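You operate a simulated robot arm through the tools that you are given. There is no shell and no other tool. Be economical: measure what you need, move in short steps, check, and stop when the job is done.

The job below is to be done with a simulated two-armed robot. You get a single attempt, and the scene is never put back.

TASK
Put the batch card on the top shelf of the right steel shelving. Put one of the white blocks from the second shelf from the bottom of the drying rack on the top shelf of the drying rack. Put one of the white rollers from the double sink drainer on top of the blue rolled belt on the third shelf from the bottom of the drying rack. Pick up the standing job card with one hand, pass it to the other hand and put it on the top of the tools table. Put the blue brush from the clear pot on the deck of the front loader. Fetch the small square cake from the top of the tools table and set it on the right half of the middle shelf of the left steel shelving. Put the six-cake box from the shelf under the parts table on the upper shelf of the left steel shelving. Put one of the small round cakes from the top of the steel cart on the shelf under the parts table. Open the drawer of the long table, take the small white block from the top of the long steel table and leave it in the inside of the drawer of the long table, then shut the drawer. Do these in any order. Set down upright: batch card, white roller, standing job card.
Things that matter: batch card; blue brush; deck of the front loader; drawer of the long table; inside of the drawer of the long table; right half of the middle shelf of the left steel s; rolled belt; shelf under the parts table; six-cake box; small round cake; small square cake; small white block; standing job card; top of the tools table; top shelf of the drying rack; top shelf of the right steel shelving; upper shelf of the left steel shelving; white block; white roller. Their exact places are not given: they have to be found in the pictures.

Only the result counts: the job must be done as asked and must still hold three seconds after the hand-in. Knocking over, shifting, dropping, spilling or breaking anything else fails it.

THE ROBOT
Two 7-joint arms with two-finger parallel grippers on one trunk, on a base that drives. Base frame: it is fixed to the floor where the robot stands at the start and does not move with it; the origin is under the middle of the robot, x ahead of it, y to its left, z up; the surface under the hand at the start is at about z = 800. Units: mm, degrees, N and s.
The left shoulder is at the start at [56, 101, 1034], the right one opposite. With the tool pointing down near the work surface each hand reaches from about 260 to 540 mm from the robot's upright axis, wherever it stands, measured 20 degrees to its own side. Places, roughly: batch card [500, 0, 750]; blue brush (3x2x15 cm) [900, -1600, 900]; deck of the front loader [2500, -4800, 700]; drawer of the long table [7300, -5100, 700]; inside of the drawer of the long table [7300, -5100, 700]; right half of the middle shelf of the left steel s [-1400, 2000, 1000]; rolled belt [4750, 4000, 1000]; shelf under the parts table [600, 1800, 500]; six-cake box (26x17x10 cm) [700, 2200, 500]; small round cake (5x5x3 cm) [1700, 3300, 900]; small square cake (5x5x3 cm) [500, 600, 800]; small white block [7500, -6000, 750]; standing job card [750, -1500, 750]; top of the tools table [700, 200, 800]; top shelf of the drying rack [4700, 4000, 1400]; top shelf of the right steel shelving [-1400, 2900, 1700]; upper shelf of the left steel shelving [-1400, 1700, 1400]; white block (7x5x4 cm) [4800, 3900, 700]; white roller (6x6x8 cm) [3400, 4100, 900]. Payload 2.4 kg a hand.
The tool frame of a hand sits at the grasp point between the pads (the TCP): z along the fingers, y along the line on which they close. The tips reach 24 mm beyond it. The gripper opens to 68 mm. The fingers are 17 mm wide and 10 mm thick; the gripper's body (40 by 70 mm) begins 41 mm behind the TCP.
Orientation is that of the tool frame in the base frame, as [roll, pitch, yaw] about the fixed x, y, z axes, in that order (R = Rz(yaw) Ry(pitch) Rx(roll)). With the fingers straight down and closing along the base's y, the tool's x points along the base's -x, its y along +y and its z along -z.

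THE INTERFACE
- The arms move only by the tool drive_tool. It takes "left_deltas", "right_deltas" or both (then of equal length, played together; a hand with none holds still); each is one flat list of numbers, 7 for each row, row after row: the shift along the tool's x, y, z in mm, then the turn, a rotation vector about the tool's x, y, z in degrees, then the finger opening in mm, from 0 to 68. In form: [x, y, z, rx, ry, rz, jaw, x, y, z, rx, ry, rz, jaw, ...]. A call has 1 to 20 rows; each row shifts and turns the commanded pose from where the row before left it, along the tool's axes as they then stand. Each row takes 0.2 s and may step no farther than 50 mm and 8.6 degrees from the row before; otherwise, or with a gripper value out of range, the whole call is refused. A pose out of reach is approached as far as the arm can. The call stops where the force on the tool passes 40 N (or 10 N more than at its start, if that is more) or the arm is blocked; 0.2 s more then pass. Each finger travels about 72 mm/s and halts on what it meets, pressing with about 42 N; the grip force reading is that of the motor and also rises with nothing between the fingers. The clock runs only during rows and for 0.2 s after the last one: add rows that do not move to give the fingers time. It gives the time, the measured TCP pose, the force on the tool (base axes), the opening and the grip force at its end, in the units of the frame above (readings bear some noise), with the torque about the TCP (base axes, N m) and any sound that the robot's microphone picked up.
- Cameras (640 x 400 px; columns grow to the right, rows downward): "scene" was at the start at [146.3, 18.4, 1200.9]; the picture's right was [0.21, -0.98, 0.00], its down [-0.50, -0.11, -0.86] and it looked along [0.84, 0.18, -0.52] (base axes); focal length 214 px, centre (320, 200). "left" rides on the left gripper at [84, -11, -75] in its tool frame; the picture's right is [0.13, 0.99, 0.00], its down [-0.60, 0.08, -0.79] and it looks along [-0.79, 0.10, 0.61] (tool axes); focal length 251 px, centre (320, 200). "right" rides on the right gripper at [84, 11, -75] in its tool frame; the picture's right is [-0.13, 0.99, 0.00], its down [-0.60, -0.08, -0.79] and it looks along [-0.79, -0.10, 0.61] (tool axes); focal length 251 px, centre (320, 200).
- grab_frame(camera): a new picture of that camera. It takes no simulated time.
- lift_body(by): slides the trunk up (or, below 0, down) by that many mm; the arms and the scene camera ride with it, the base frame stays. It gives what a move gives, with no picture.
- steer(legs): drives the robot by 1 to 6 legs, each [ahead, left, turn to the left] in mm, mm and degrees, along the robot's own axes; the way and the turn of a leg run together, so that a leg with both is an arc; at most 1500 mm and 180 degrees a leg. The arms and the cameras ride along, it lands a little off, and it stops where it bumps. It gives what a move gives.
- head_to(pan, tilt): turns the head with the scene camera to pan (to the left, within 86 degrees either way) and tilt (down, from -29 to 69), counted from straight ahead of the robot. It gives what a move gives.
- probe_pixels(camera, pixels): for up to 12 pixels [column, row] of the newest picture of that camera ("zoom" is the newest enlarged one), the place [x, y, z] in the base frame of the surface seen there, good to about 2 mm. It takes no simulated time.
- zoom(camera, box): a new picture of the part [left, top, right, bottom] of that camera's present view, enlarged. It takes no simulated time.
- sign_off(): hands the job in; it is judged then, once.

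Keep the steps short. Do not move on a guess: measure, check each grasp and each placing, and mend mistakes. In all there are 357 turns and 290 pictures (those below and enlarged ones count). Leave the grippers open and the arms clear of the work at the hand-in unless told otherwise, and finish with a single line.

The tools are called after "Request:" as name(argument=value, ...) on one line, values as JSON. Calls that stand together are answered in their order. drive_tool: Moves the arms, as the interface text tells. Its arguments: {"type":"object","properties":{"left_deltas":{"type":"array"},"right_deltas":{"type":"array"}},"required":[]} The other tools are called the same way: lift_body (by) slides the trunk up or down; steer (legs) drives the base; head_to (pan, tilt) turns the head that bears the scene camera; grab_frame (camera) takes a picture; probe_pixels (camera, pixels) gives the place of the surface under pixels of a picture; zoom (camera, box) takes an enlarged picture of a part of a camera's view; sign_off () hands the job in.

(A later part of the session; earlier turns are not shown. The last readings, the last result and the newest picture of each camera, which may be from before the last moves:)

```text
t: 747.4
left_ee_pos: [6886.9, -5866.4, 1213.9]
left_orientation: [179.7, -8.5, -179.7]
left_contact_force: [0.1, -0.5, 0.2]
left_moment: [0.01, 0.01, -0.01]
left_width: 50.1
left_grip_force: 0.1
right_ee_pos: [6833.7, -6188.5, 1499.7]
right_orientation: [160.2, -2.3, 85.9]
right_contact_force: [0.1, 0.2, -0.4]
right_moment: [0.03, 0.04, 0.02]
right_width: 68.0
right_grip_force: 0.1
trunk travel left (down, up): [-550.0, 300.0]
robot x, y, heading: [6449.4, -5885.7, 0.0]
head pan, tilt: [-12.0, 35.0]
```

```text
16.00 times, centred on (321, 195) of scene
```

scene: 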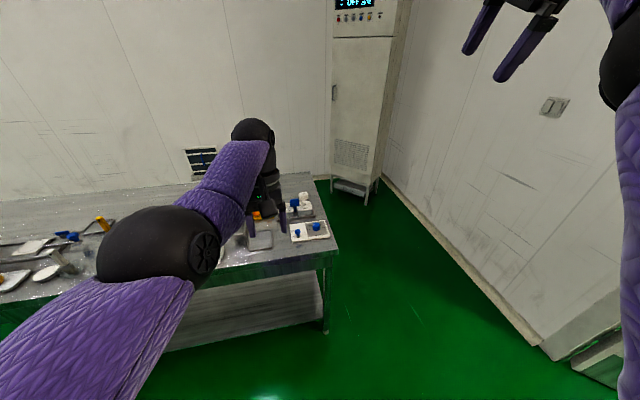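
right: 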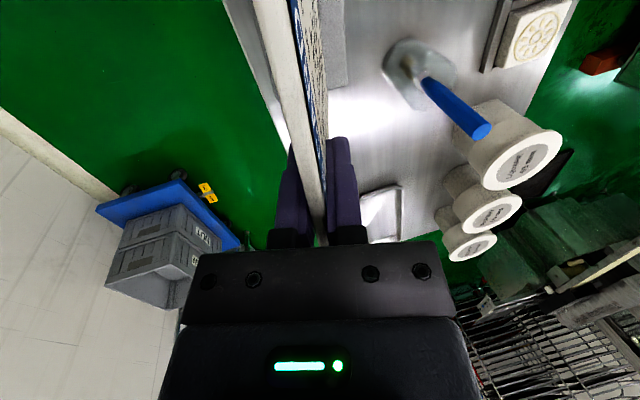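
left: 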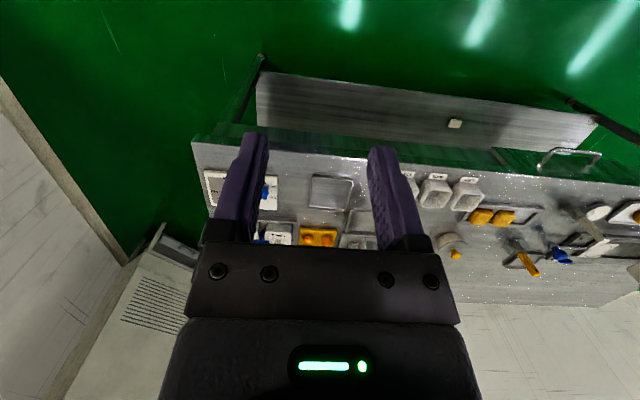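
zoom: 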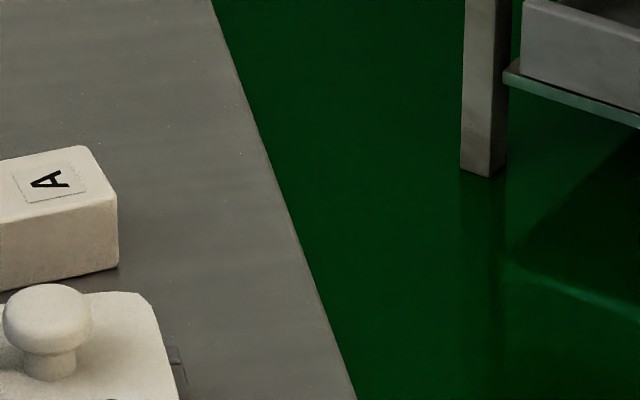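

Block "A" is at (7513, -6012), top z 861, about 90 mm from the table's right end. First I'll open the drawer with the right hand, which already closes fore-aft. I'll pull the left hand in, drive in front of the drawer, and lower the trunk.

Request:
drive_tool(left_deltas=[42, 20, 0, 0, 0, 0, 68, 42, 20, 0, 0, 0, 0, 68, 42, 20, 0, 0, 0, 0, 68])

Request:
steer(legs=[[0, 1067, 0]])

Request:
lift_body(by=-300)

Request:
lift_body(by=-100)

Request:
head_to(pan=-20, tilt=30)

Request:
grab_frame(camera="scene")

```text
t: 748.2
left_ee_pos: [6885.9, -5866.8, 1213.0]
left_orientation: [179.9, -8.5, -179.7]
left_contact_force: [0.6, 0.2, 0.4]
left_moment: [0.03, -0.01, 0.0]
left_width: 68.3
left_grip_force: 0.0
left hand out of reach, approached as far as the arm can: row 1, 2, 3
right_ee_pos: [6832.5, -6188.4, 1499.0]
right_orientation: [160.1, -2.5, 85.9]
right_contact_force: [0.3, -1.3, -0.1]
right_moment: [0.0, 0.04, -0.03]
right_width: 68.2
right_grip_force: 0.0
trunk travel left (down, up): [-550.0, 300.0]
robot x, y, heading: [6445.4, -5887.3, 0.5]
head pan, tilt: [-12.0, 35.0]
```

```text
t: 753.7
left_ee_pos: [6880.6, -4803.4, 1213.0]
left_orientation: [179.9, -8.6, -179.6]
left_contact_force: [-0.1, -0.7, 0.4]
left_moment: [0.02, 0.0, -0.01]
left_width: 68.1
left_grip_force: 0.1
right_ee_pos: [6831.0, -5124.4, 1499.3]
right_orientation: [160.1, -2.3, 86.0]
right_contact_force: [-0.7, -0.1, 1.1]
right_moment: [0.01, 0.01, -0.02]
right_width: 68.0
right_grip_force: 0.1
trunk travel left (down, up): [-550.0, 300.0]
robot x, y, heading: [6443.6, -4820.5, 0.3]
head pan, tilt: [-12.0, 35.0]
```

```text
t: 756.7
left_ee_pos: [6892.0, -4804.6, 865.3]
left_orientation: [179.9, -15.1, -179.6]
left_contact_force: [0.5, -0.5, 0.6]
left_moment: [-0.02, 0.04, -0.01]
left_width: 67.9
left_grip_force: 0.0
right_ee_pos: [6830.4, -5125.3, 1199.4]
right_orientation: [160.2, -2.3, 86.1]
right_contact_force: [-0.4, 0.9, 0.2]
right_moment: [0.01, 0.0, -0.02]
right_width: 67.9
right_grip_force: 0.1
trunk travel left (down, up): [-250.0, 600.0]
robot x, y, heading: [6445.9, -4822.3, 0.6]
head pan, tilt: [-12.0, 35.0]
```

```text
t: 758.0
left_ee_pos: [6897.9, -4804.4, 733.7]
left_orientation: [179.6, -19.6, -179.5]
left_contact_force: [-0.1, -0.2, 0.9]
left_moment: [-0.01, 0.03, -0.02]
left_width: 67.9
left_grip_force: 0.0
right_ee_pos: [6830.2, -5125.2, 1099.0]
right_orientation: [160.0, -2.3, 86.1]
right_contact_force: [0.1, -0.2, 1.2]
right_moment: [0.01, 0.0, 0.06]
right_width: 67.9
right_grip_force: 0.2
trunk travel left (down, up): [-150.0, 700.0]
robot x, y, heading: [6442.1, -4820.0, 0.2]
head pan, tilt: [-12.0, 35.0]
```

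```text
t: 758.7
left_ee_pos: [6898.4, -4804.9, 734.1]
left_orientation: [179.7, -19.5, -179.5]
left_contact_force: [-0.1, -0.1, 0.3]
left_moment: [-0.02, -0.01, -0.01]
left_width: 67.9
left_grip_force: 0.0
right_ee_pos: [6830.2, -5124.6, 1099.2]
right_orientation: [160.1, -2.3, 86.1]
right_contact_force: [0.9, -0.1, -0.8]
right_moment: [0.02, 0.02, -0.02]
right_width: 67.9
right_grip_force: 0.1
trunk travel left (down, up): [-150.0, 700.0]
robot x, y, heading: [6444.3, -4820.9, 0.3]
head pan, tilt: [-20.0, 30.0]
```

```text
86 pictures are left
```

scene: 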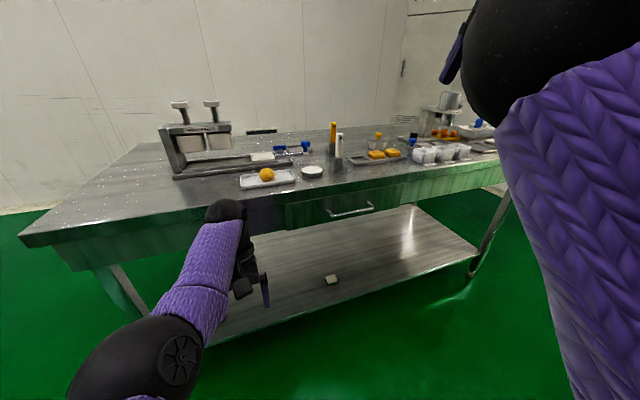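

The left hand is at a good height and its fingertips can hook behind the handle bar (32 mm gap). I'll tilt it 20° forward, raise it to about 800 and align it with the handle's middle (y≈-5120).

Request:
drive_tool(left_deltas=[0, 0, 0, 0, -7.9, 0, 40, 0, 0, 0, 0, -7.9, 0, 40, 0, 0, 0, 0, -7.9, 0, 40, 0, 0, 0, 0, -7.9, 0, 40, 0, 0, 0, 0, -7.9, 0, 40, -12, 0, -32, 0, 0, 0, 40, -12, 0, -32, 0, 0, 0, 40, 0, 0, 0, 0, 0, 0, 40])

Request:
steer(legs=[[0, -317, 0]])

Request:
head_to(pan=0, tilt=40)

Request:
grab_frame(camera="scene")

Request:
grab_frame(camera="left")

```text
t: 760.5
left_ee_pos: [6923.9, -4812.6, 789.1]
left_orientation: [179.8, 20.1, -179.7]
left_contact_force: [0.2, -0.2, 1.3]
left_moment: [0.02, 0.03, -0.01]
left_width: 39.8
left_grip_force: 0.1
left hand out of reach, approached as far as the arm can: row 1, 2, 7
right_ee_pos: [6830.8, -5125.2, 1099.3]
right_orientation: [160.1, -2.2, 86.2]
right_contact_force: [-0.7, -0.3, -0.4]
right_moment: [0.02, 0.01, 0.0]
right_width: 67.8
right_grip_force: 0.1
trunk travel left (down, up): [-150.0, 700.0]
robot x, y, heading: [6443.2, -4825.4, 0.3]
head pan, tilt: [-20.0, 30.0]
```

```text
t: 762.7
left_ee_pos: [6925.8, -5128.9, 788.5]
left_orientation: [179.7, 20.1, -179.7]
left_contact_force: [0.2, 0.4, -1.0]
left_moment: [-0.02, 0.01, -0.02]
left_width: 39.9
left_grip_force: 0.0
right_ee_pos: [6832.4, -5442.8, 1099.0]
right_orientation: [160.2, -2.3, 86.1]
right_contact_force: [0.0, -0.1, 0.5]
right_moment: [-0.05, 0.0, -0.01]
right_width: 68.1
right_grip_force: 0.1
trunk travel left (down, up): [-150.0, 700.0]
robot x, y, heading: [6443.9, -5140.7, 0.2]
head pan, tilt: [-20.0, 30.0]
```

```text
t: 763.5
left_ee_pos: [6925.4, -5129.1, 790.2]
left_orientation: [179.7, 20.0, -179.7]
left_contact_force: [0.1, 0.5, 0.2]
left_moment: [-0.04, 0.01, 0.01]
left_width: 39.8
left_grip_force: 0.0
right_ee_pos: [6832.6, -5442.5, 1099.3]
right_orientation: [160.0, -2.3, 86.1]
right_contact_force: [-0.3, -0.1, 0.5]
right_moment: [-0.06, -0.02, 0.0]
right_width: 67.8
right_grip_force: 0.1
trunk travel left (down, up): [-150.0, 700.0]
robot x, y, heading: [6445.6, -5138.3, 0.5]
head pan, tilt: [0.0, 40.0]
```

```text
85 pictures are left
```

scene: 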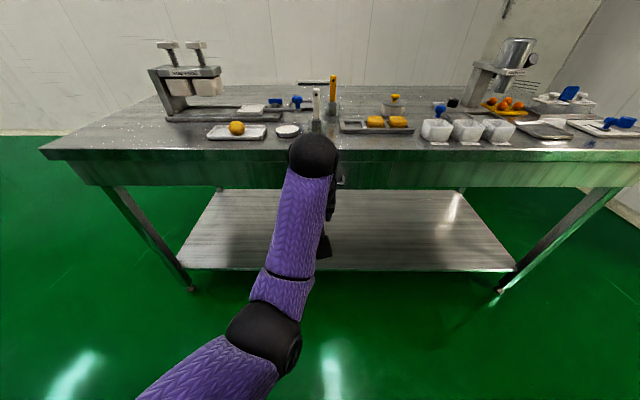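

```text
84 pictures are left
```

left: 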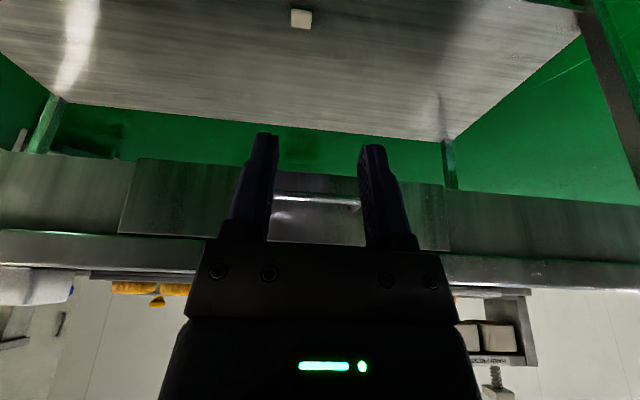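

I'll measure the handle bar from here.

Request:
probe_pixels(camera="left", pixels=[[300, 194], [320, 197], [345, 203], [320, 200], [300, 198], [320, 215], [290, 215], [320, 180], [320, 240]])

Request:
zoom(camera="left", box=[220, 130, 420, 255])

```text
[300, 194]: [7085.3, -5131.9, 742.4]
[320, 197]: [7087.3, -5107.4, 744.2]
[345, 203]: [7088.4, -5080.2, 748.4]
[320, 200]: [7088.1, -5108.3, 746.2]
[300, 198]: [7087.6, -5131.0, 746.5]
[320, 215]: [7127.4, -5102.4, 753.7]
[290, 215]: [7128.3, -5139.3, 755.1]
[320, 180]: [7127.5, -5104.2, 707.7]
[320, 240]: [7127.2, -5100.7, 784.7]
```

```text
3.20 times, centred on (320, 192) of left
```

zoom: 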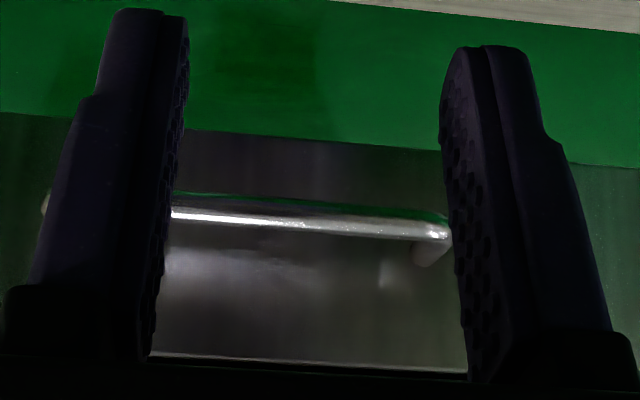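

Bar: x≈7092, z≈746, y -5165…-5075. I'll drive 179 mm so the fingertips are above the gap behind the bar.

Request:
steer(legs=[[150, 0, 0]])

Request:
drive_tool(left_deltas=[0, 0, 0, 0, 0, 0, 40])

Request:
grab_frame(camera="left")

```text
t: 764.9
left_ee_pos: [7076.7, -5127.3, 789.3]
left_orientation: [179.6, 20.1, -179.6]
left_contact_force: [-0.3, 1.0, 0.0]
left_moment: [-0.01, 0.01, 0.03]
left_width: 40.0
left_grip_force: 0.0
right_ee_pos: [6983.1, -5441.4, 1100.6]
right_orientation: [160.2, -2.3, 86.2]
right_contact_force: [0.0, -0.1, -0.6]
right_moment: [0.0, 0.01, 0.03]
right_width: 68.1
right_grip_force: 0.1
trunk travel left (down, up): [-150.0, 700.0]
robot x, y, heading: [6596.0, -5141.6, 0.2]
head pan, tilt: [0.0, 40.0]
```

```text
t: 765.3
left_ee_pos: [7076.5, -5127.1, 791.0]
left_orientation: [179.7, 20.1, -179.6]
left_contact_force: [0.4, 0.2, 0.2]
left_moment: [-0.01, -0.03, 0.0]
left_width: 40.0
left_grip_force: 0.1
right_ee_pos: [6983.0, -5440.4, 1099.7]
right_orientation: [160.1, -2.3, 86.2]
right_contact_force: [0.3, 0.1, 0.0]
right_moment: [-0.01, 0.02, 0.01]
right_width: 67.8
right_grip_force: 0.1
trunk travel left (down, up): [-150.0, 700.0]
robot x, y, heading: [6598.3, -5139.7, 0.3]
head pan, tilt: [0.0, 40.0]
```

```text
82 pictures are left
```

left: 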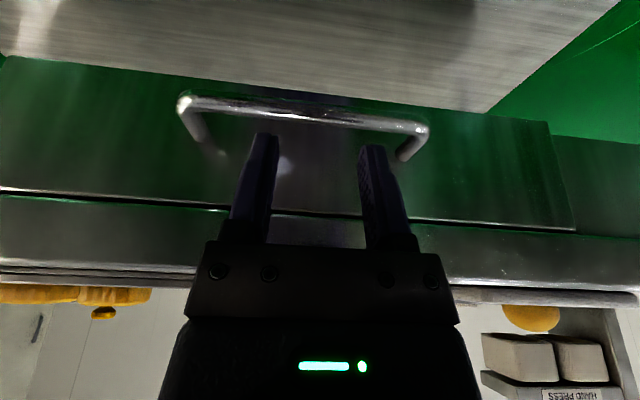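

I'll move the last 27 mm, then lower 38 mm to hook.

Request:
steer(legs=[[27, 0, 0]])

Request:
drive_tool(left_deltas=[6.5, 0, 17.8, 0, 0, 0, 40, 6.5, 0, 17.8, 0, 0, 0, 40, 0, 0, 0, 0, 0, 0, 40])

Request:
grab_frame(camera="left")

```text
t: 766.1
left_ee_pos: [7104.1, -5127.7, 788.2]
left_orientation: [179.7, 20.1, -179.7]
left_contact_force: [-0.2, 0.1, -0.3]
left_moment: [0.01, -0.02, -0.02]
left_width: 40.0
left_grip_force: 0.0
right_ee_pos: [7010.3, -5441.2, 1099.9]
right_orientation: [160.1, -2.2, 86.2]
right_contact_force: [0.3, 0.4, 0.3]
right_moment: [-0.02, -0.02, -0.02]
right_width: 68.0
right_grip_force: 0.0
trunk travel left (down, up): [-150.0, 700.0]
robot x, y, heading: [6620.4, -5136.1, 0.5]
head pan, tilt: [0.0, 40.0]
```

```text
t: 766.5
left_ee_pos: [7105.3, -5127.5, 777.3]
left_orientation: [-179.9, 21.7, -179.5]
left_contact_force: [-13.8, 2.6, 16.6]
left_moment: [-0.42, -1.03, -0.16]
left_width: 40.0
left_grip_force: 0.1
right_ee_pos: [7008.0, -5440.1, 1101.7]
right_orientation: [159.9, -2.2, 86.2]
right_contact_force: [0.4, 0.2, -0.2]
right_moment: [0.0, -0.01, 0.03]
right_width: 68.0
right_grip_force: 0.0
trunk travel left (down, up): [-150.0, 700.0]
robot x, y, heading: [6622.9, -5141.9, 0.5]
head pan, tilt: [0.0, 40.0]
stopped in row 2 (left hand): the force on the tool passed its limit at 62 N (the readings are from after the stop); the commanded pose is now the measured one
```

```text
81 pictures are left
```

left: 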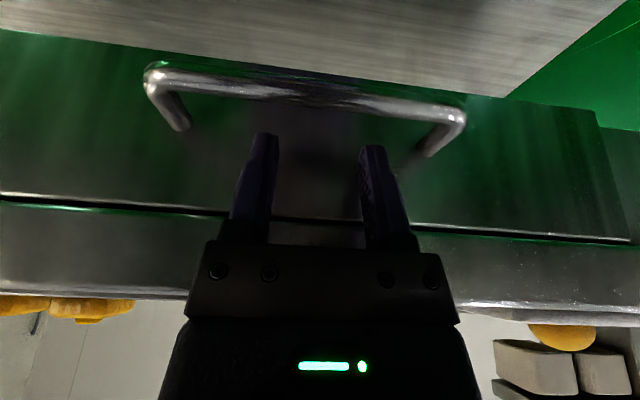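

The fingertips probably touch the drawer face. I'll move back 8 mm and lower further.

Request:
steer(legs=[[-8, 0, 0]])

Request:
drive_tool(left_deltas=[4.5, 0, 11.5, 0, 0, 0, 40, 4.5, 0, 11.5, 0, 0, 0, 40, 0, 0, 0, 0, 0, 0, 40])

Request:
zoom(camera="scene", box=[230, 110, 430, 240])

```text
t: 767.3
left_ee_pos: [7098.3, -5128.3, 775.5]
left_orientation: [179.9, 21.4, -179.6]
left_contact_force: [-0.1, 0.9, 0.0]
left_moment: [0.0, 0.02, 0.0]
left_width: 40.0
left_grip_force: 0.0
right_ee_pos: [7001.8, -5441.5, 1099.6]
right_orientation: [160.0, -2.2, 86.2]
right_contact_force: [0.9, -1.1, 0.1]
right_moment: [-0.02, 0.01, 0.01]
right_width: 68.1
right_grip_force: 0.0
trunk travel left (down, up): [-150.0, 700.0]
robot x, y, heading: [6613.0, -5140.7, 0.4]
head pan, tilt: [0.0, 40.0]
```

```text
t: 768.1
left_ee_pos: [7098.1, -5128.4, 748.7]
left_orientation: [179.9, 21.3, -179.5]
left_contact_force: [0.0, -0.2, -0.2]
left_moment: [0.0, 0.0, 0.01]
left_width: 40.3
left_grip_force: 0.1
right_ee_pos: [7002.6, -5440.7, 1099.0]
right_orientation: [160.2, -2.2, 86.3]
right_contact_force: [0.2, 0.5, 0.7]
right_moment: [0.01, 0.0, 0.0]
right_width: 67.7
right_grip_force: 0.1
trunk travel left (down, up): [-150.0, 700.0]
robot x, y, heading: [6615.5, -5141.3, 0.3]
head pan, tilt: [0.0, 40.0]
```

```text
3.08 times, centred on (330, 175) of scene
```

zoom: 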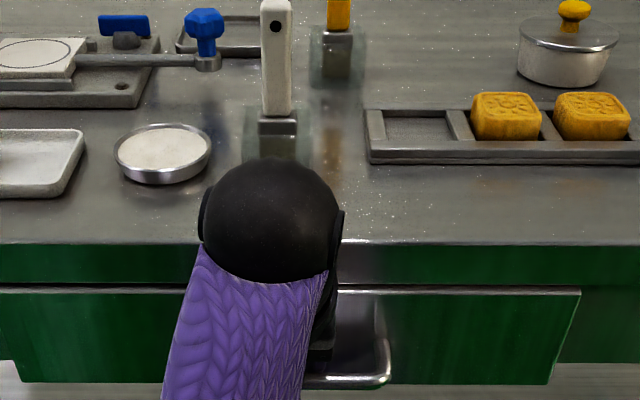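

The fingers are down behind the bar. I'll pull by driving back, first 80 mm.

Request:
steer(legs=[[-80, 0, 0]])

Request:
zoom(camera="scene", box=[180, 110, 440, 260])

```text
t: 769.1
left_ee_pos: [7018.1, -5128.8, 748.9]
left_orientation: [-179.9, 21.4, -179.5]
left_contact_force: [0.2, -0.8, 0.3]
left_moment: [0.0, 0.01, -0.02]
left_width: 40.1
left_grip_force: 0.0
right_ee_pos: [6922.1, -5441.7, 1099.5]
right_orientation: [160.2, -2.3, 86.2]
right_contact_force: [0.2, 0.2, -0.5]
right_moment: [-0.04, 0.02, 0.01]
right_width: 68.0
right_grip_force: 0.0
trunk travel left (down, up): [-150.0, 700.0]
robot x, y, heading: [6532.8, -5140.0, 0.6]
head pan, tilt: [0.0, 40.0]
```

```text
2.46 times, centred on (310, 185) of scene
```

zoom: 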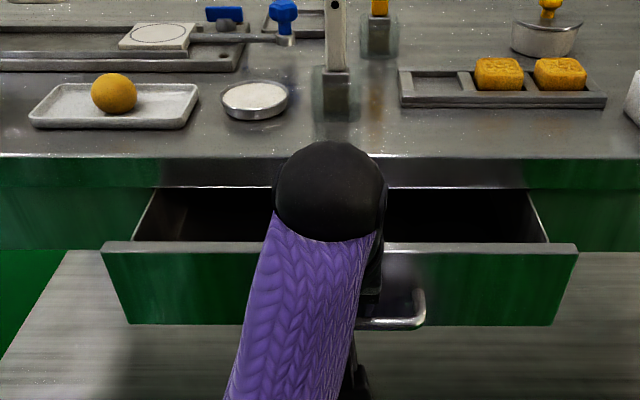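

The drawer is opening. I'll pull another 140 mm.

Request:
steer(legs=[[-140, 0, 0]])

Request:
grab_frame(camera="scene")

```text
t: 770.5
left_ee_pos: [6876.8, -5130.7, 749.3]
left_orientation: [-179.9, 21.5, -179.6]
left_contact_force: [-0.2, -0.6, 0.3]
left_moment: [0.04, 0.01, 0.03]
left_width: 39.9
left_grip_force: 0.1
right_ee_pos: [6781.9, -5442.8, 1100.1]
right_orientation: [160.2, -2.3, 86.0]
right_contact_force: [0.8, 0.0, 0.2]
right_moment: [-0.03, 0.0, 0.02]
right_width: 68.4
right_grip_force: 0.1
trunk travel left (down, up): [-150.0, 700.0]
robot x, y, heading: [6393.9, -5139.8, 0.6]
head pan, tilt: [0.0, 40.0]
```

```text
78 pictures are left
```

scene: 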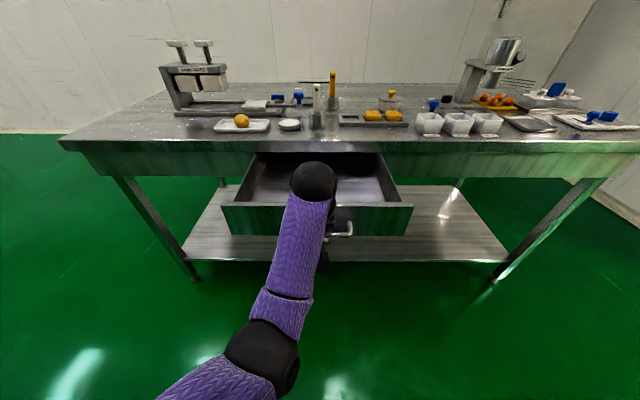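

The drawer is open about 210 mm. I'll unhook upwards and back off, then measure the inside.

Request:
drive_tool(left_deltas=[-9, 0, -23, 0, 0, 0, 40, -9, 0, -23, 0, 0, 0, 40, -9, 0, -23, 0, 0, 0, 40, 0, 0, 0, 0, 0, 0, 40])

Request:
steer(legs=[[-250, 0, 0]])

Request:
grab_frame(camera="scene")

```text
t: 771.5
left_ee_pos: [6889.0, -5133.1, 817.5]
left_orientation: [-180.0, 21.4, -179.6]
left_contact_force: [0.3, -0.7, 0.0]
left_moment: [0.03, 0.04, 0.0]
left_width: 39.9
left_grip_force: 0.1
left hand out of reach, approached as far as the arm can: row 3
right_ee_pos: [6782.1, -5442.8, 1099.0]
right_orientation: [160.2, -2.2, 86.1]
right_contact_force: [0.1, 0.0, 0.1]
right_moment: [0.01, -0.02, -0.03]
right_width: 68.1
right_grip_force: 0.1
trunk travel left (down, up): [-150.0, 700.0]
robot x, y, heading: [6395.3, -5144.4, 0.5]
head pan, tilt: [0.0, 40.0]
```

```text
t: 773.3
left_ee_pos: [6659.3, -5134.6, 817.9]
left_orientation: [-179.9, 21.5, -179.7]
left_contact_force: [-0.3, 0.1, -0.2]
left_moment: [-0.03, 0.02, -0.01]
left_width: 40.0
left_grip_force: 0.0
right_ee_pos: [6550.2, -5444.7, 1100.1]
right_orientation: [160.0, -2.3, 86.1]
right_contact_force: [-0.4, 0.0, -0.3]
right_moment: [-0.01, -0.02, 0.0]
right_width: 68.1
right_grip_force: 0.0
trunk travel left (down, up): [-150.0, 700.0]
robot x, y, heading: [6165.1, -5144.2, 0.4]
head pan, tilt: [0.0, 40.0]
stopped in leg 1: the robot was blocked; the commanded pose is now the measured one
```

```text
77 pictures are left
```

scene: 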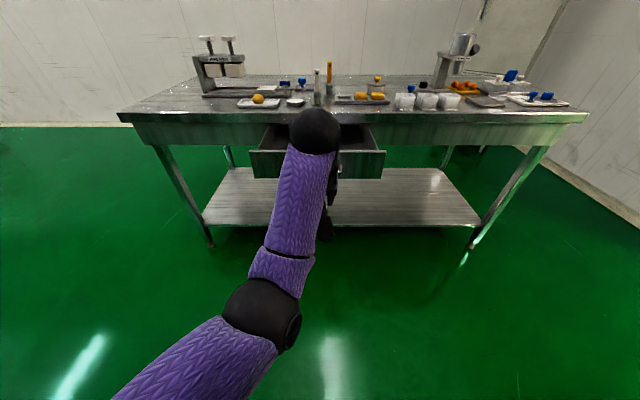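

The rear bumped something at x≈6165, so I won't back further. I'll measure the drawer's inside.

Request:
zoom(camera="scene", box=[240, 110, 400, 200])

Request:
probe_pixels(camera="zoom", pixels=[[120, 110], [150, 120], [440, 120], [420, 110], [60, 165], [560, 165], [60, 200], [480, 110], [110, 80], [150, 145], [470, 150]])

```text
4.00 times, centred on (320, 155) of scene
```

zoom: 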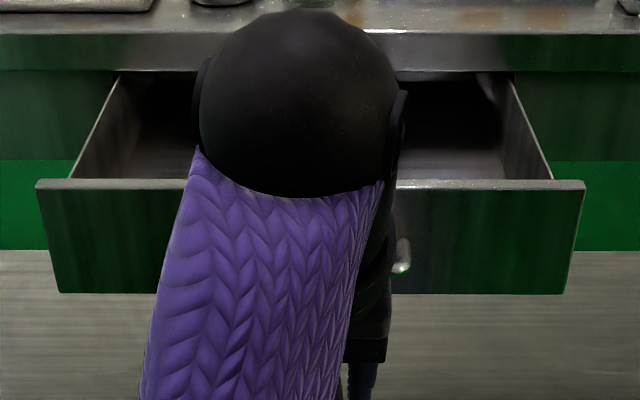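

```text
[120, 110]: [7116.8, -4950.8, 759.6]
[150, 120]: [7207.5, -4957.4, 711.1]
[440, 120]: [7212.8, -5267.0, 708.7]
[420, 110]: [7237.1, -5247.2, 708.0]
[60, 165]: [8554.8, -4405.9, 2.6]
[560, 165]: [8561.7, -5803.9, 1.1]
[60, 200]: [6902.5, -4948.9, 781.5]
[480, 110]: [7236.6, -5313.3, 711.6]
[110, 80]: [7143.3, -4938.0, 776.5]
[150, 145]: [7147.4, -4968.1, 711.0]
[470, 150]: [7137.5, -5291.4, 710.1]
```

Drawer inside: floor z≈710, free area x 6920–7115, y -4960…-5320. Now I'll fetch block A from the table's south end: drive to y≈-6420, look east.

Request:
lift_body(by=200)

Request:
steer(legs=[[60, 0, 0], [0, -1290, 0]])

Request:
head_to(pan=-5, tilt=25)

Request:
grab_frame(camera="scene")

```text
t: 775.5
left_ee_pos: [6659.5, -5135.0, 1018.4]
left_orientation: [180.0, 21.5, -179.6]
left_contact_force: [0.3, -0.2, 0.3]
left_moment: [0.02, 0.01, 0.01]
left_width: 40.0
left_grip_force: 0.0
right_ee_pos: [6550.2, -5444.8, 1299.2]
right_orientation: [160.0, -2.3, 86.0]
right_contact_force: [0.2, 0.5, -0.4]
right_moment: [0.02, 0.02, 0.0]
right_width: 67.8
right_grip_force: 0.0
trunk travel left (down, up): [-350.0, 500.0]
robot x, y, heading: [6164.4, -5144.6, 0.3]
head pan, tilt: [0.0, 40.0]
```

```text
t: 782.5
left_ee_pos: [6725.3, -6408.5, 1017.6]
left_orientation: [-179.9, 21.4, -179.6]
left_contact_force: [0.4, 0.4, -0.1]
left_moment: [-0.04, 0.02, -0.02]
left_width: 40.1
left_grip_force: 0.0
right_ee_pos: [6616.7, -6720.0, 1299.7]
right_orientation: [160.0, -2.3, 86.0]
right_contact_force: [-0.2, 0.0, -0.4]
right_moment: [-0.03, 0.03, 0.0]
right_width: 68.1
right_grip_force: 0.1
trunk travel left (down, up): [-350.0, 500.0]
robot x, y, heading: [6232.5, -6417.0, 0.5]
head pan, tilt: [0.0, 40.0]
```

```text
t: 783.2
left_ee_pos: [6725.8, -6409.0, 1020.1]
left_orientation: [180.0, 21.5, -179.6]
left_contact_force: [-0.1, -0.4, -0.7]
left_moment: [0.02, -0.03, 0.01]
left_width: 40.1
left_grip_force: 0.1
right_ee_pos: [6615.6, -6719.8, 1300.6]
right_orientation: [159.9, -2.3, 86.0]
right_contact_force: [0.1, 0.5, -0.3]
right_moment: [-0.03, 0.01, 0.0]
right_width: 67.9
right_grip_force: 0.2
trunk travel left (down, up): [-350.0, 500.0]
robot x, y, heading: [6232.3, -6419.6, 0.3]
head pan, tilt: [-5.0, 25.0]
```

```text
75 pictures are left
```

scene: 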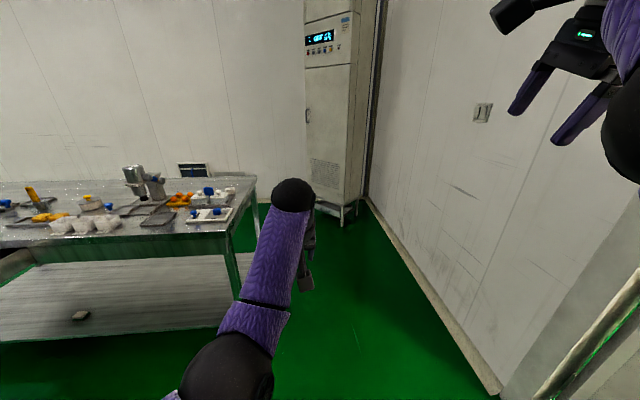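

I'll measure the free space there: cabinet, wall and table end.

Request:
probe_pixels(camera="scene", pixels=[[335, 190], [340, 218], [400, 250], [450, 320], [255, 185], [235, 240], [362, 190], [320, 240], [228, 194], [222, 195]])

Request:
zoom(camera="scene", box=[170, 165, 270, 230])

```text
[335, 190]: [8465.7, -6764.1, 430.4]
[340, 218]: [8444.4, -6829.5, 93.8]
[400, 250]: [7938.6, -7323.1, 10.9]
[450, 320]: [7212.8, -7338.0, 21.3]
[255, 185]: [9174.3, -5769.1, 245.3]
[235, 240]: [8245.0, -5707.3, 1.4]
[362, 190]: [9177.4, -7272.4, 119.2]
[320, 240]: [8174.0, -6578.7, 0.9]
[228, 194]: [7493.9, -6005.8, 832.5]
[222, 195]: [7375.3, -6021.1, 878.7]
```

```text
6.15 times, centred on (220, 198) of scene
```

zoom: 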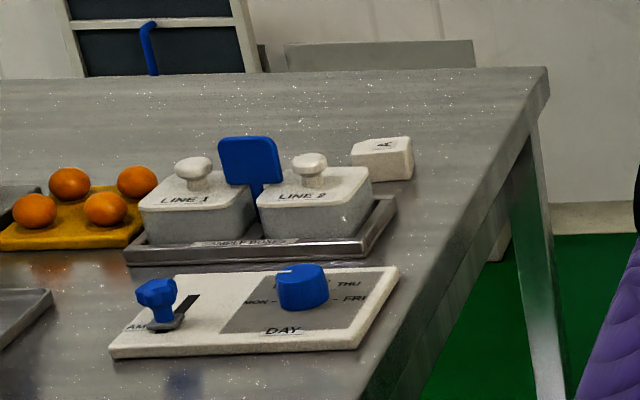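

Plenty of room. I'll drive to (7525, -6505) and turn to face the table's end.

Request:
steer(legs=[[1292, -85, -0.3], [0, 0, 90]])

Request:
head_to(pan=0, tilt=40)

Request:
grab_frame(camera="left")

Request:
grab_frame(camera="scene")

```text
t: 793.5
left_ee_pos: [7528.8, -6002.7, 1018.6]
left_orientation: [179.9, 21.6, -90.7]
left_contact_force: [0.9, -1.1, -0.2]
left_moment: [-0.02, 0.03, -0.04]
left_width: 40.1
left_grip_force: 0.0
right_ee_pos: [7837.9, -6116.7, 1301.2]
right_orientation: [160.0, -2.3, 175.0]
right_contact_force: [0.4, -0.5, -1.0]
right_moment: [0.0, 0.0, -0.03]
right_width: 68.0
right_grip_force: 0.0
trunk travel left (down, up): [-350.0, 500.0]
robot x, y, heading: [7527.2, -6498.5, 89.3]
head pan, tilt: [-5.0, 25.0]
```

```text
t: 794.3
left_ee_pos: [7529.8, -6003.8, 1018.3]
left_orientation: [180.0, 21.5, -90.7]
left_contact_force: [0.8, 1.4, -0.5]
left_moment: [-0.03, -0.02, -0.02]
left_width: 40.1
left_grip_force: 0.0
right_ee_pos: [7838.4, -6116.6, 1299.8]
right_orientation: [160.1, -2.3, 175.0]
right_contact_force: [0.4, -0.1, -1.3]
right_moment: [-0.01, 0.04, -0.02]
right_width: 68.1
right_grip_force: 0.0
trunk travel left (down, up): [-350.0, 500.0]
robot x, y, heading: [7531.4, -6496.7, 89.1]
head pan, tilt: [0.0, 40.0]
```

```text
73 pictures are left
```

left: 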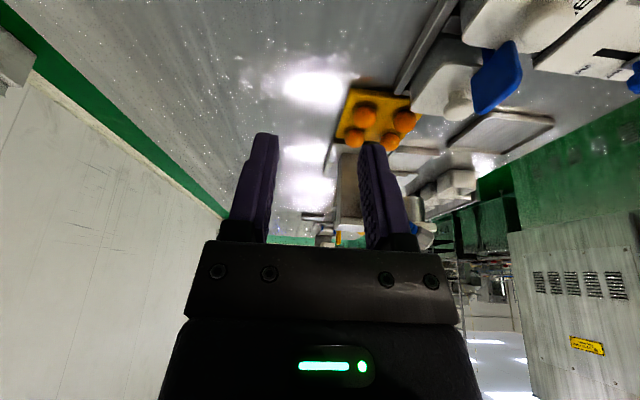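

```text
72 pictures are left
```

scene: 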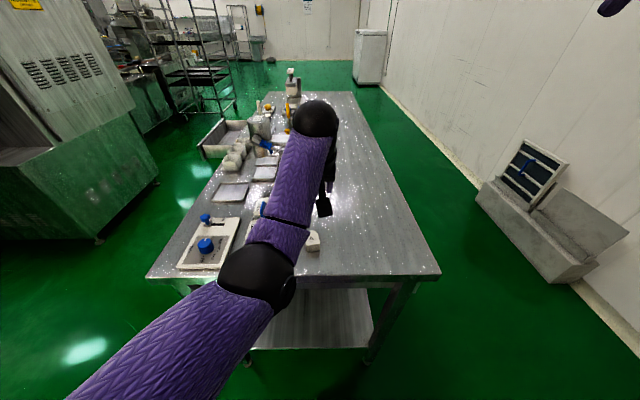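

The block shows at (313,240). I'll measure its corners.

Request:
zoom(camera="scene", box=[292, 222, 340, 258])

Request:
probe_pixels(camera="zoom", pixels=[[200, 140], [340, 120], [360, 220], [230, 240], [280, 180], [230, 320], [370, 300], [180, 200], [380, 180], [290, 280]])

```text
11.11 times, centred on (316, 240) of scene
```

zoom: 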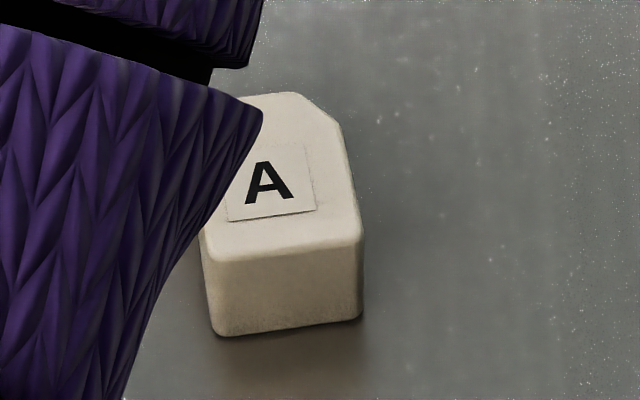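

```text
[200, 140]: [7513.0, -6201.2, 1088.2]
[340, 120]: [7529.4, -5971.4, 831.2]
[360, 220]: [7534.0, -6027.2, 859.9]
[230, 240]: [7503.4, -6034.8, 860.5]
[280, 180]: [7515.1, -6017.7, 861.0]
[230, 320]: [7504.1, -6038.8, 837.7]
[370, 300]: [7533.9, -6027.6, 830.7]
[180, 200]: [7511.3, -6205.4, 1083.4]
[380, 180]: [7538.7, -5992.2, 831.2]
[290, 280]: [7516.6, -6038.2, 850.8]
```

Block: about 35×45×30 mm, centre (7515, -6012), turned ~12°. I'll yaw the hand 12° and descend to about 40 mm above.

Request:
drive_tool(left_deltas=[0, 0, 0, -2.2, 0, -5.6, 68, 0, 0, 0, -2.2, 0, -5.6, 68, 15.6, 5.4, 36.2, 0, 0, 0, 68, 15.6, 5.4, 36.2, 0, 0, 0, 68, 15.6, 5.5, 36.2, 0, 0, 0, 68, 0, 0, 0, 0, 0, 0, 68])

Request:
grab_frame(camera="left")

```text
t: 795.7
left_ee_pos: [7515.3, -6009.1, 900.6]
left_orientation: [-179.9, 21.5, -78.6]
left_contact_force: [-0.3, -0.2, 0.4]
left_moment: [-0.01, -0.03, 0.01]
left_width: 68.1
left_grip_force: 0.0
right_ee_pos: [7837.3, -6115.7, 1299.9]
right_orientation: [159.9, -2.3, 174.9]
right_contact_force: [0.4, 0.1, 0.0]
right_moment: [0.01, 0.02, 0.0]
right_width: 68.1
right_grip_force: 0.0
trunk travel left (down, up): [-350.0, 500.0]
robot x, y, heading: [7524.0, -6497.1, 89.0]
head pan, tilt: [0.0, 40.0]
```

```text
70 pictures are left
```

left: 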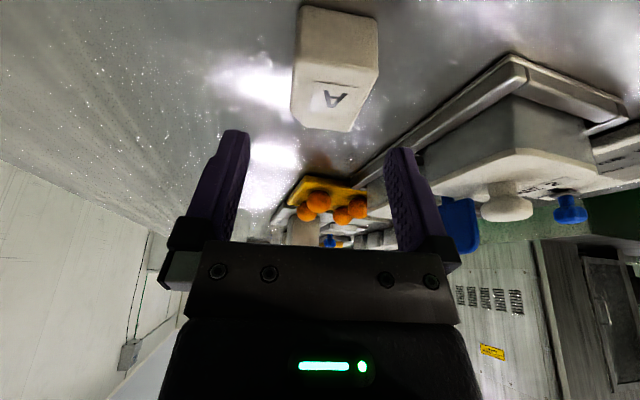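

I'll check the clearance between the left finger and the neighbouring tray.

Request:
probe_pixels(camera="left", pixels=[[400, 145], [420, 130], [440, 115], [470, 95], [520, 62], [340, 110], [300, 60], [375, 50], [335, 125], [450, 130]])

```text
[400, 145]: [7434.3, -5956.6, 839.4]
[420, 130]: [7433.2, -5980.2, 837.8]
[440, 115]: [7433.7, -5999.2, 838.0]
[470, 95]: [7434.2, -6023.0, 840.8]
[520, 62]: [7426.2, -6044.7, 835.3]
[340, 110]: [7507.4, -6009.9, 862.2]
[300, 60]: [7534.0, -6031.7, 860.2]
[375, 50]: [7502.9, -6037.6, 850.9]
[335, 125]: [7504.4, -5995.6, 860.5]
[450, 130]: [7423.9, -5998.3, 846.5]
```

Clear by 35 mm. I'll descend to 860, close and lift.

Request:
drive_tool(left_deltas=[10, -1, 18, 0, 0, 0, 68, 10, -1, 18, 0, 0, 0, 68, 0, 0, 0, 0, 0, 0, 68, 0, 0, 0, 0, 0, 0, 45, 0, 0, 0, 0, 0, 0, 25, 0, 0, 0, 0, 0, 0, 5, 0, 0, 0, 0, 0, 0, 0])

Request:
drive_tool(left_deltas=[-15, 0, -37, 0, 0, 0, 0, -15, 0, -37, 0, 0, 0, 0, -15, 0, -37, 0, 0, 0, 0, -7, 0, -18, 0, 0, 0, 0, 0, 0, 0, 0, 0, 0, 0])

Request:
grab_frame(camera="left")

```text
t: 797.3
left_ee_pos: [7519.0, -6014.8, 859.2]
left_orientation: [-179.9, 21.5, -78.6]
left_contact_force: [0.1, -0.5, 0.0]
left_moment: [-0.02, 0.01, -0.01]
left_width: 35.2
left_grip_force: 42.0
right_ee_pos: [7838.3, -6116.7, 1300.2]
right_orientation: [160.1, -2.4, 175.0]
right_contact_force: [0.8, 0.0, -0.3]
right_moment: [0.04, -0.01, 0.01]
right_width: 67.9
right_grip_force: 0.1
trunk travel left (down, up): [-350.0, 500.0]
robot x, y, heading: [7532.4, -6497.8, 89.1]
head pan, tilt: [0.0, 40.0]
```

```text
t: 798.5
left_ee_pos: [7516.9, -6012.2, 998.4]
left_orientation: [179.9, 21.5, -78.7]
left_contact_force: [0.3, 0.3, -0.9]
left_moment: [0.01, -0.02, -0.01]
left_width: 35.2
left_grip_force: 41.8
right_ee_pos: [7838.6, -6118.3, 1299.3]
right_orientation: [160.0, -2.3, 175.0]
right_contact_force: [1.0, -0.7, -0.4]
right_moment: [-0.01, 0.0, 0.0]
right_width: 68.2
right_grip_force: 0.0
trunk travel left (down, up): [-350.0, 500.0]
robot x, y, heading: [7529.6, -6495.6, 89.1]
head pan, tilt: [0.0, 40.0]
```

```text
69 pictures are left
```

left: 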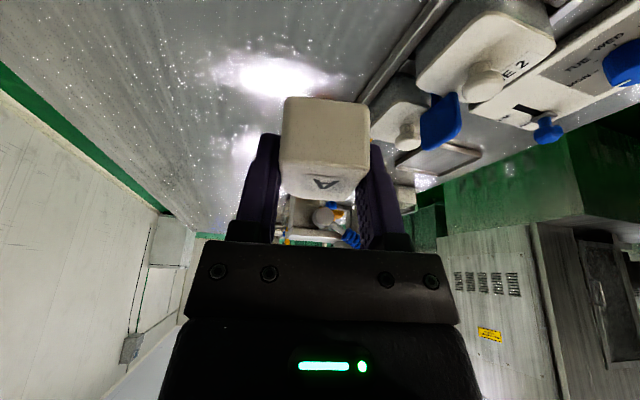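

The block is held (base 28 mm below the TCP). I'll return west and then north to in front of the open drawer.

Request:
steer(legs=[[0, 0, -89], [-1290, 0, 0]])

Request:
steer(legs=[[0, 1284, 0]])

Request:
grab_frame(camera="scene")

```text
t: 808.7
left_ee_pos: [6727.1, -6494.9, 998.1]
left_orientation: [179.9, 21.5, -166.6]
left_contact_force: [-0.1, 0.2, -0.2]
left_moment: [-0.01, 0.03, -0.04]
left_width: 35.3
left_grip_force: 41.8
right_ee_pos: [6635.5, -6818.5, 1299.7]
right_orientation: [160.0, -2.3, 87.0]
right_contact_force: [-0.1, -0.1, -0.1]
right_moment: [0.0, -0.03, 0.02]
right_width: 68.1
right_grip_force: 0.1
trunk travel left (down, up): [-350.0, 500.0]
robot x, y, heading: [6242.3, -6521.0, 1.5]
head pan, tilt: [0.0, 40.0]
```

```text
t: 815.2
left_ee_pos: [6696.7, -5204.8, 997.2]
left_orientation: [180.0, 21.5, -166.3]
left_contact_force: [-1.5, 0.4, -0.6]
left_moment: [0.02, 0.01, -0.01]
left_width: 35.1
left_grip_force: 41.9
right_ee_pos: [6606.2, -5530.6, 1299.7]
right_orientation: [160.0, -2.3, 87.2]
right_contact_force: [-0.9, 0.2, -0.5]
right_moment: [0.01, -0.01, 0.0]
right_width: 68.1
right_grip_force: 0.0
trunk travel left (down, up): [-350.0, 500.0]
robot x, y, heading: [6216.8, -5242.0, 1.4]
head pan, tilt: [0.0, 40.0]
```

```text
68 pictures are left
```

scene: 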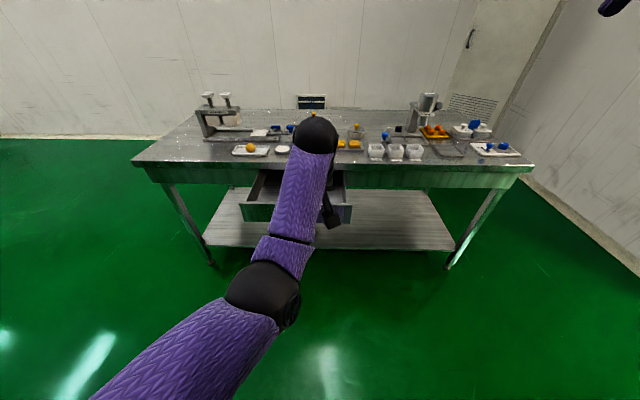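

I'll drive 358 mm ahead so the hand is over the drawer at x≈7055, keeping the hand's camera clear of the drawer front.

Request:
steer(legs=[[358, 0, -1.4]])

Request:
drive_tool(left_deltas=[13, 0, 33, 0, 0, 0, 0, 13, 0, 33, 0, 0, 0, 0, 13, 0, 33, 0, 0, 0, 0, 13, 0, 33, 0, 0, 0, 0, 0, 0, 0, 0, 0, 0, 0])

Request:
grab_frame(camera="left")

Request:
grab_frame(camera="scene")

```text
t: 817.5
left_ee_pos: [7057.0, -5214.2, 997.7]
left_orientation: [180.0, 21.5, -168.0]
left_contact_force: [-0.7, -0.2, -1.1]
left_moment: [-0.03, 0.02, 0.0]
left_width: 35.1
left_grip_force: 42.2
right_ee_pos: [6957.2, -5537.2, 1299.9]
right_orientation: [159.9, -2.3, 85.7]
right_contact_force: [0.1, 0.8, 0.4]
right_moment: [0.01, -0.03, -0.01]
right_width: 68.1
right_grip_force: 0.1
trunk travel left (down, up): [-350.0, 500.0]
robot x, y, heading: [6576.3, -5230.1, -0.0]
head pan, tilt: [0.0, 40.0]
```

```text
t: 818.7
left_ee_pos: [7055.5, -5214.2, 855.6]
left_orientation: [180.0, 21.5, -168.0]
left_contact_force: [0.6, 0.5, -0.9]
left_moment: [0.0, 0.01, -0.02]
left_width: 35.0
left_grip_force: 41.8
right_ee_pos: [6956.9, -5536.7, 1298.9]
right_orientation: [160.0, -2.4, 85.7]
right_contact_force: [0.3, -0.4, -0.1]
right_moment: [0.01, 0.0, 0.0]
right_width: 67.8
right_grip_force: 0.0
trunk travel left (down, up): [-350.0, 500.0]
robot x, y, heading: [6570.4, -5233.4, 0.1]
head pan, tilt: [0.0, 40.0]
```

```text
67 pictures are left
```

left: 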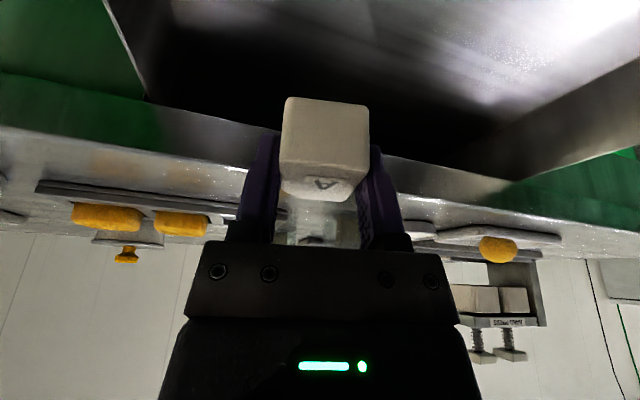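

```text
66 pictures are left
```

scene: 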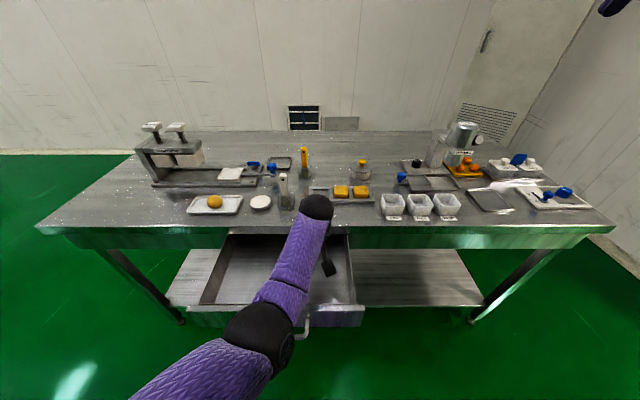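

Lowering into the drawer: 100 mm first, then to contact (about 738).

Request:
drive_tool(left_deltas=[12, 0, 30, 0, 0, 0, 0, 12, 0, 30, 0, 0, 0, 0, 12, 0, 30, 0, 0, 0, 0, 0, 0, 0, 0, 0, 0, 0])

Request:
zoom(camera="scene", box=[180, 190, 400, 340])

```text
t: 819.7
left_ee_pos: [7049.5, -5208.9, 761.6]
left_orientation: [-179.9, 21.4, -167.8]
left_contact_force: [-0.3, -0.4, -0.7]
left_moment: [0.0, 0.03, -0.02]
left_width: 35.1
left_grip_force: 42.0
left hand out of reach, approached as far as the arm can: row 3
right_ee_pos: [6956.8, -5536.0, 1300.0]
right_orientation: [160.0, -2.3, 85.7]
right_contact_force: [0.2, 0.3, -1.2]
right_moment: [0.01, 0.0, 0.0]
right_width: 67.9
right_grip_force: 0.0
trunk travel left (down, up): [-350.0, 500.0]
robot x, y, heading: [6569.9, -5232.2, 0.0]
head pan, tilt: [0.0, 40.0]
```

```text
2.67 times, centred on (290, 265) of scene
```

zoom: 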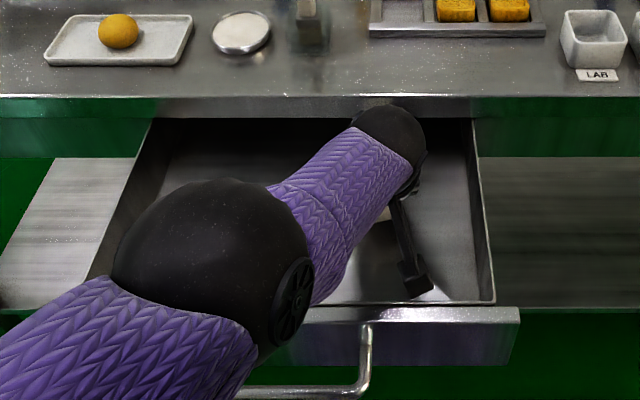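

The rest by trunk: 18 mm, then small steps.

Request:
lift_body(by=-18)

Request:
lift_body(by=-4)

Request:
grab_frame(camera="left")

```text
t: 820.2
left_ee_pos: [7052.2, -5209.4, 752.2]
left_orientation: [-180.0, 21.6, -168.0]
left_contact_force: [0.5, 2.6, 13.6]
left_moment: [-0.45, 1.72, -0.26]
left_width: 35.3
left_grip_force: 41.6
right_ee_pos: [6957.2, -5535.7, 1287.4]
right_orientation: [160.0, -2.4, 85.7]
right_contact_force: [-0.7, -0.3, 0.7]
right_moment: [0.0, -0.01, -0.02]
right_width: 68.2
right_grip_force: 0.1
trunk travel left (down, up): [-338.0, 511.0]
robot x, y, heading: [6571.0, -5233.9, 0.1]
head pan, tilt: [0.0, 40.0]
stopped: the force on the tool passed its limit at 56 N (the readings are from after the stop); the commanded pose is now the measured one
```

```text
t: 820.6
left_ee_pos: [7053.9, -5209.6, 752.8]
left_orientation: [180.0, 21.8, -167.8]
left_contact_force: [1.0, 3.9, 19.1]
left_moment: [-0.73, 2.52, -0.5]
left_width: 35.1
left_grip_force: 41.9
right_ee_pos: [6956.6, -5535.7, 1285.0]
right_orientation: [160.1, -2.2, 85.8]
right_contact_force: [-1.0, -0.2, -0.5]
right_moment: [0.02, 0.02, 0.05]
right_width: 67.8
right_grip_force: 0.2
trunk travel left (down, up): [-336.0, 513.0]
robot x, y, heading: [6574.9, -5231.4, 0.1]
head pan, tilt: [0.0, 40.0]
stopped: the force on the tool passed its limit at 48 N (the readings are from after the stop); the commanded pose is now the measured one
```

```text
64 pictures are left
```

left: 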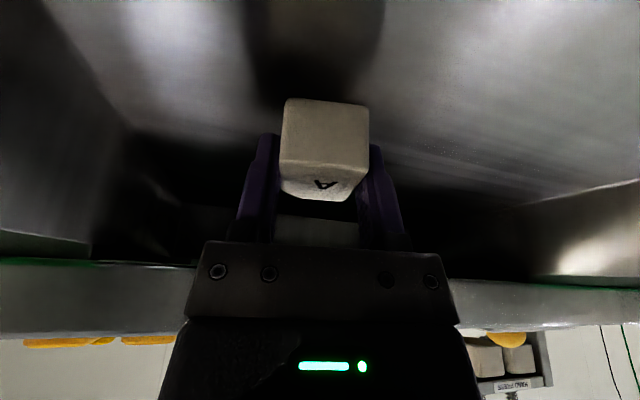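

The moment shows the hand's camera resting on the drawer front, 130 mm behind the TCP. I'll raise 12 mm, move 32 mm further in, and lower again.

Request:
lift_body(by=14)

Request:
steer(legs=[[32, 0, 0]])

Request:
lift_body(by=-20)

```text
t: 821.2
left_ee_pos: [7052.9, -5209.9, 765.4]
left_orientation: [180.0, 21.7, -167.9]
left_contact_force: [0.1, 0.5, -0.2]
left_moment: [0.03, 0.01, -0.01]
left_width: 35.1
left_grip_force: 42.0
right_ee_pos: [6958.1, -5536.4, 1299.1]
right_orientation: [160.2, -2.3, 85.6]
right_contact_force: [1.0, -0.5, -0.4]
right_moment: [-0.04, 0.03, 0.05]
right_width: 68.2
right_grip_force: 0.1
trunk travel left (down, up): [-350.0, 499.0]
robot x, y, heading: [6573.6, -5234.0, -0.1]
head pan, tilt: [0.0, 40.0]
```

```text
t: 822.0
left_ee_pos: [7085.3, -5208.6, 765.3]
left_orientation: [-179.9, 21.6, -167.9]
left_contact_force: [0.0, -0.5, -0.4]
left_moment: [-0.01, -0.02, 0.01]
left_width: 35.1
left_grip_force: 41.5
right_ee_pos: [6991.0, -5536.2, 1299.0]
right_orientation: [160.1, -2.3, 85.6]
right_contact_force: [1.0, -0.1, -1.1]
right_moment: [-0.01, 0.01, 0.0]
right_width: 68.0
right_grip_force: 0.1
trunk travel left (down, up): [-350.0, 499.0]
robot x, y, heading: [6603.3, -5233.6, 0.3]
head pan, tilt: [0.0, 40.0]
```

```text
t: 822.7
left_ee_pos: [7085.6, -5208.7, 744.2]
left_orientation: [-179.8, 21.7, -167.8]
left_contact_force: [0.2, -0.6, -0.5]
left_moment: [0.0, 0.02, 0.0]
left_width: 35.2
left_grip_force: 42.2
right_ee_pos: [6991.1, -5535.2, 1279.8]
right_orientation: [160.1, -2.3, 85.6]
right_contact_force: [-0.6, 0.7, 0.0]
right_moment: [-0.03, 0.01, 0.02]
right_width: 67.9
right_grip_force: 0.0
trunk travel left (down, up): [-330.0, 519.0]
robot x, y, heading: [6602.6, -5232.9, -0.2]
head pan, tilt: [0.0, 40.0]
```

Now clear. Small steps down to contact.

Request:
lift_body(by=-4)

Request:
lift_body(by=-3)

```text
t: 823.2
left_ee_pos: [7086.8, -5210.2, 741.3]
left_orientation: [180.0, 21.7, -167.8]
left_contact_force: [0.6, 0.3, 0.2]
left_moment: [0.02, -0.04, 0.0]
left_width: 35.2
left_grip_force: 42.1
right_ee_pos: [6990.3, -5536.4, 1273.5]
right_orientation: [160.0, -2.3, 85.8]
right_contact_force: [0.2, -0.2, 0.4]
right_moment: [0.0, 0.01, 0.01]
right_width: 68.0
right_grip_force: 0.0
trunk travel left (down, up): [-326.0, 523.0]
robot x, y, heading: [6607.1, -5234.5, 0.1]
head pan, tilt: [0.0, 40.0]
```

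```text
t: 823.8
left_ee_pos: [7086.9, -5210.6, 740.2]
left_orientation: [-180.0, 21.9, -168.0]
left_contact_force: [1.6, 0.7, 7.6]
left_moment: [-0.07, 0.08, -0.03]
left_width: 35.4
left_grip_force: 41.9
right_ee_pos: [6990.5, -5536.3, 1272.8]
right_orientation: [160.1, -2.3, 85.7]
right_contact_force: [0.0, 0.3, 0.4]
right_moment: [0.04, 0.01, 0.0]
right_width: 68.0
right_grip_force: 0.1
trunk travel left (down, up): [-323.0, 526.0]
robot x, y, heading: [6607.0, -5235.5, 0.1]
head pan, tilt: [0.0, 40.0]
```

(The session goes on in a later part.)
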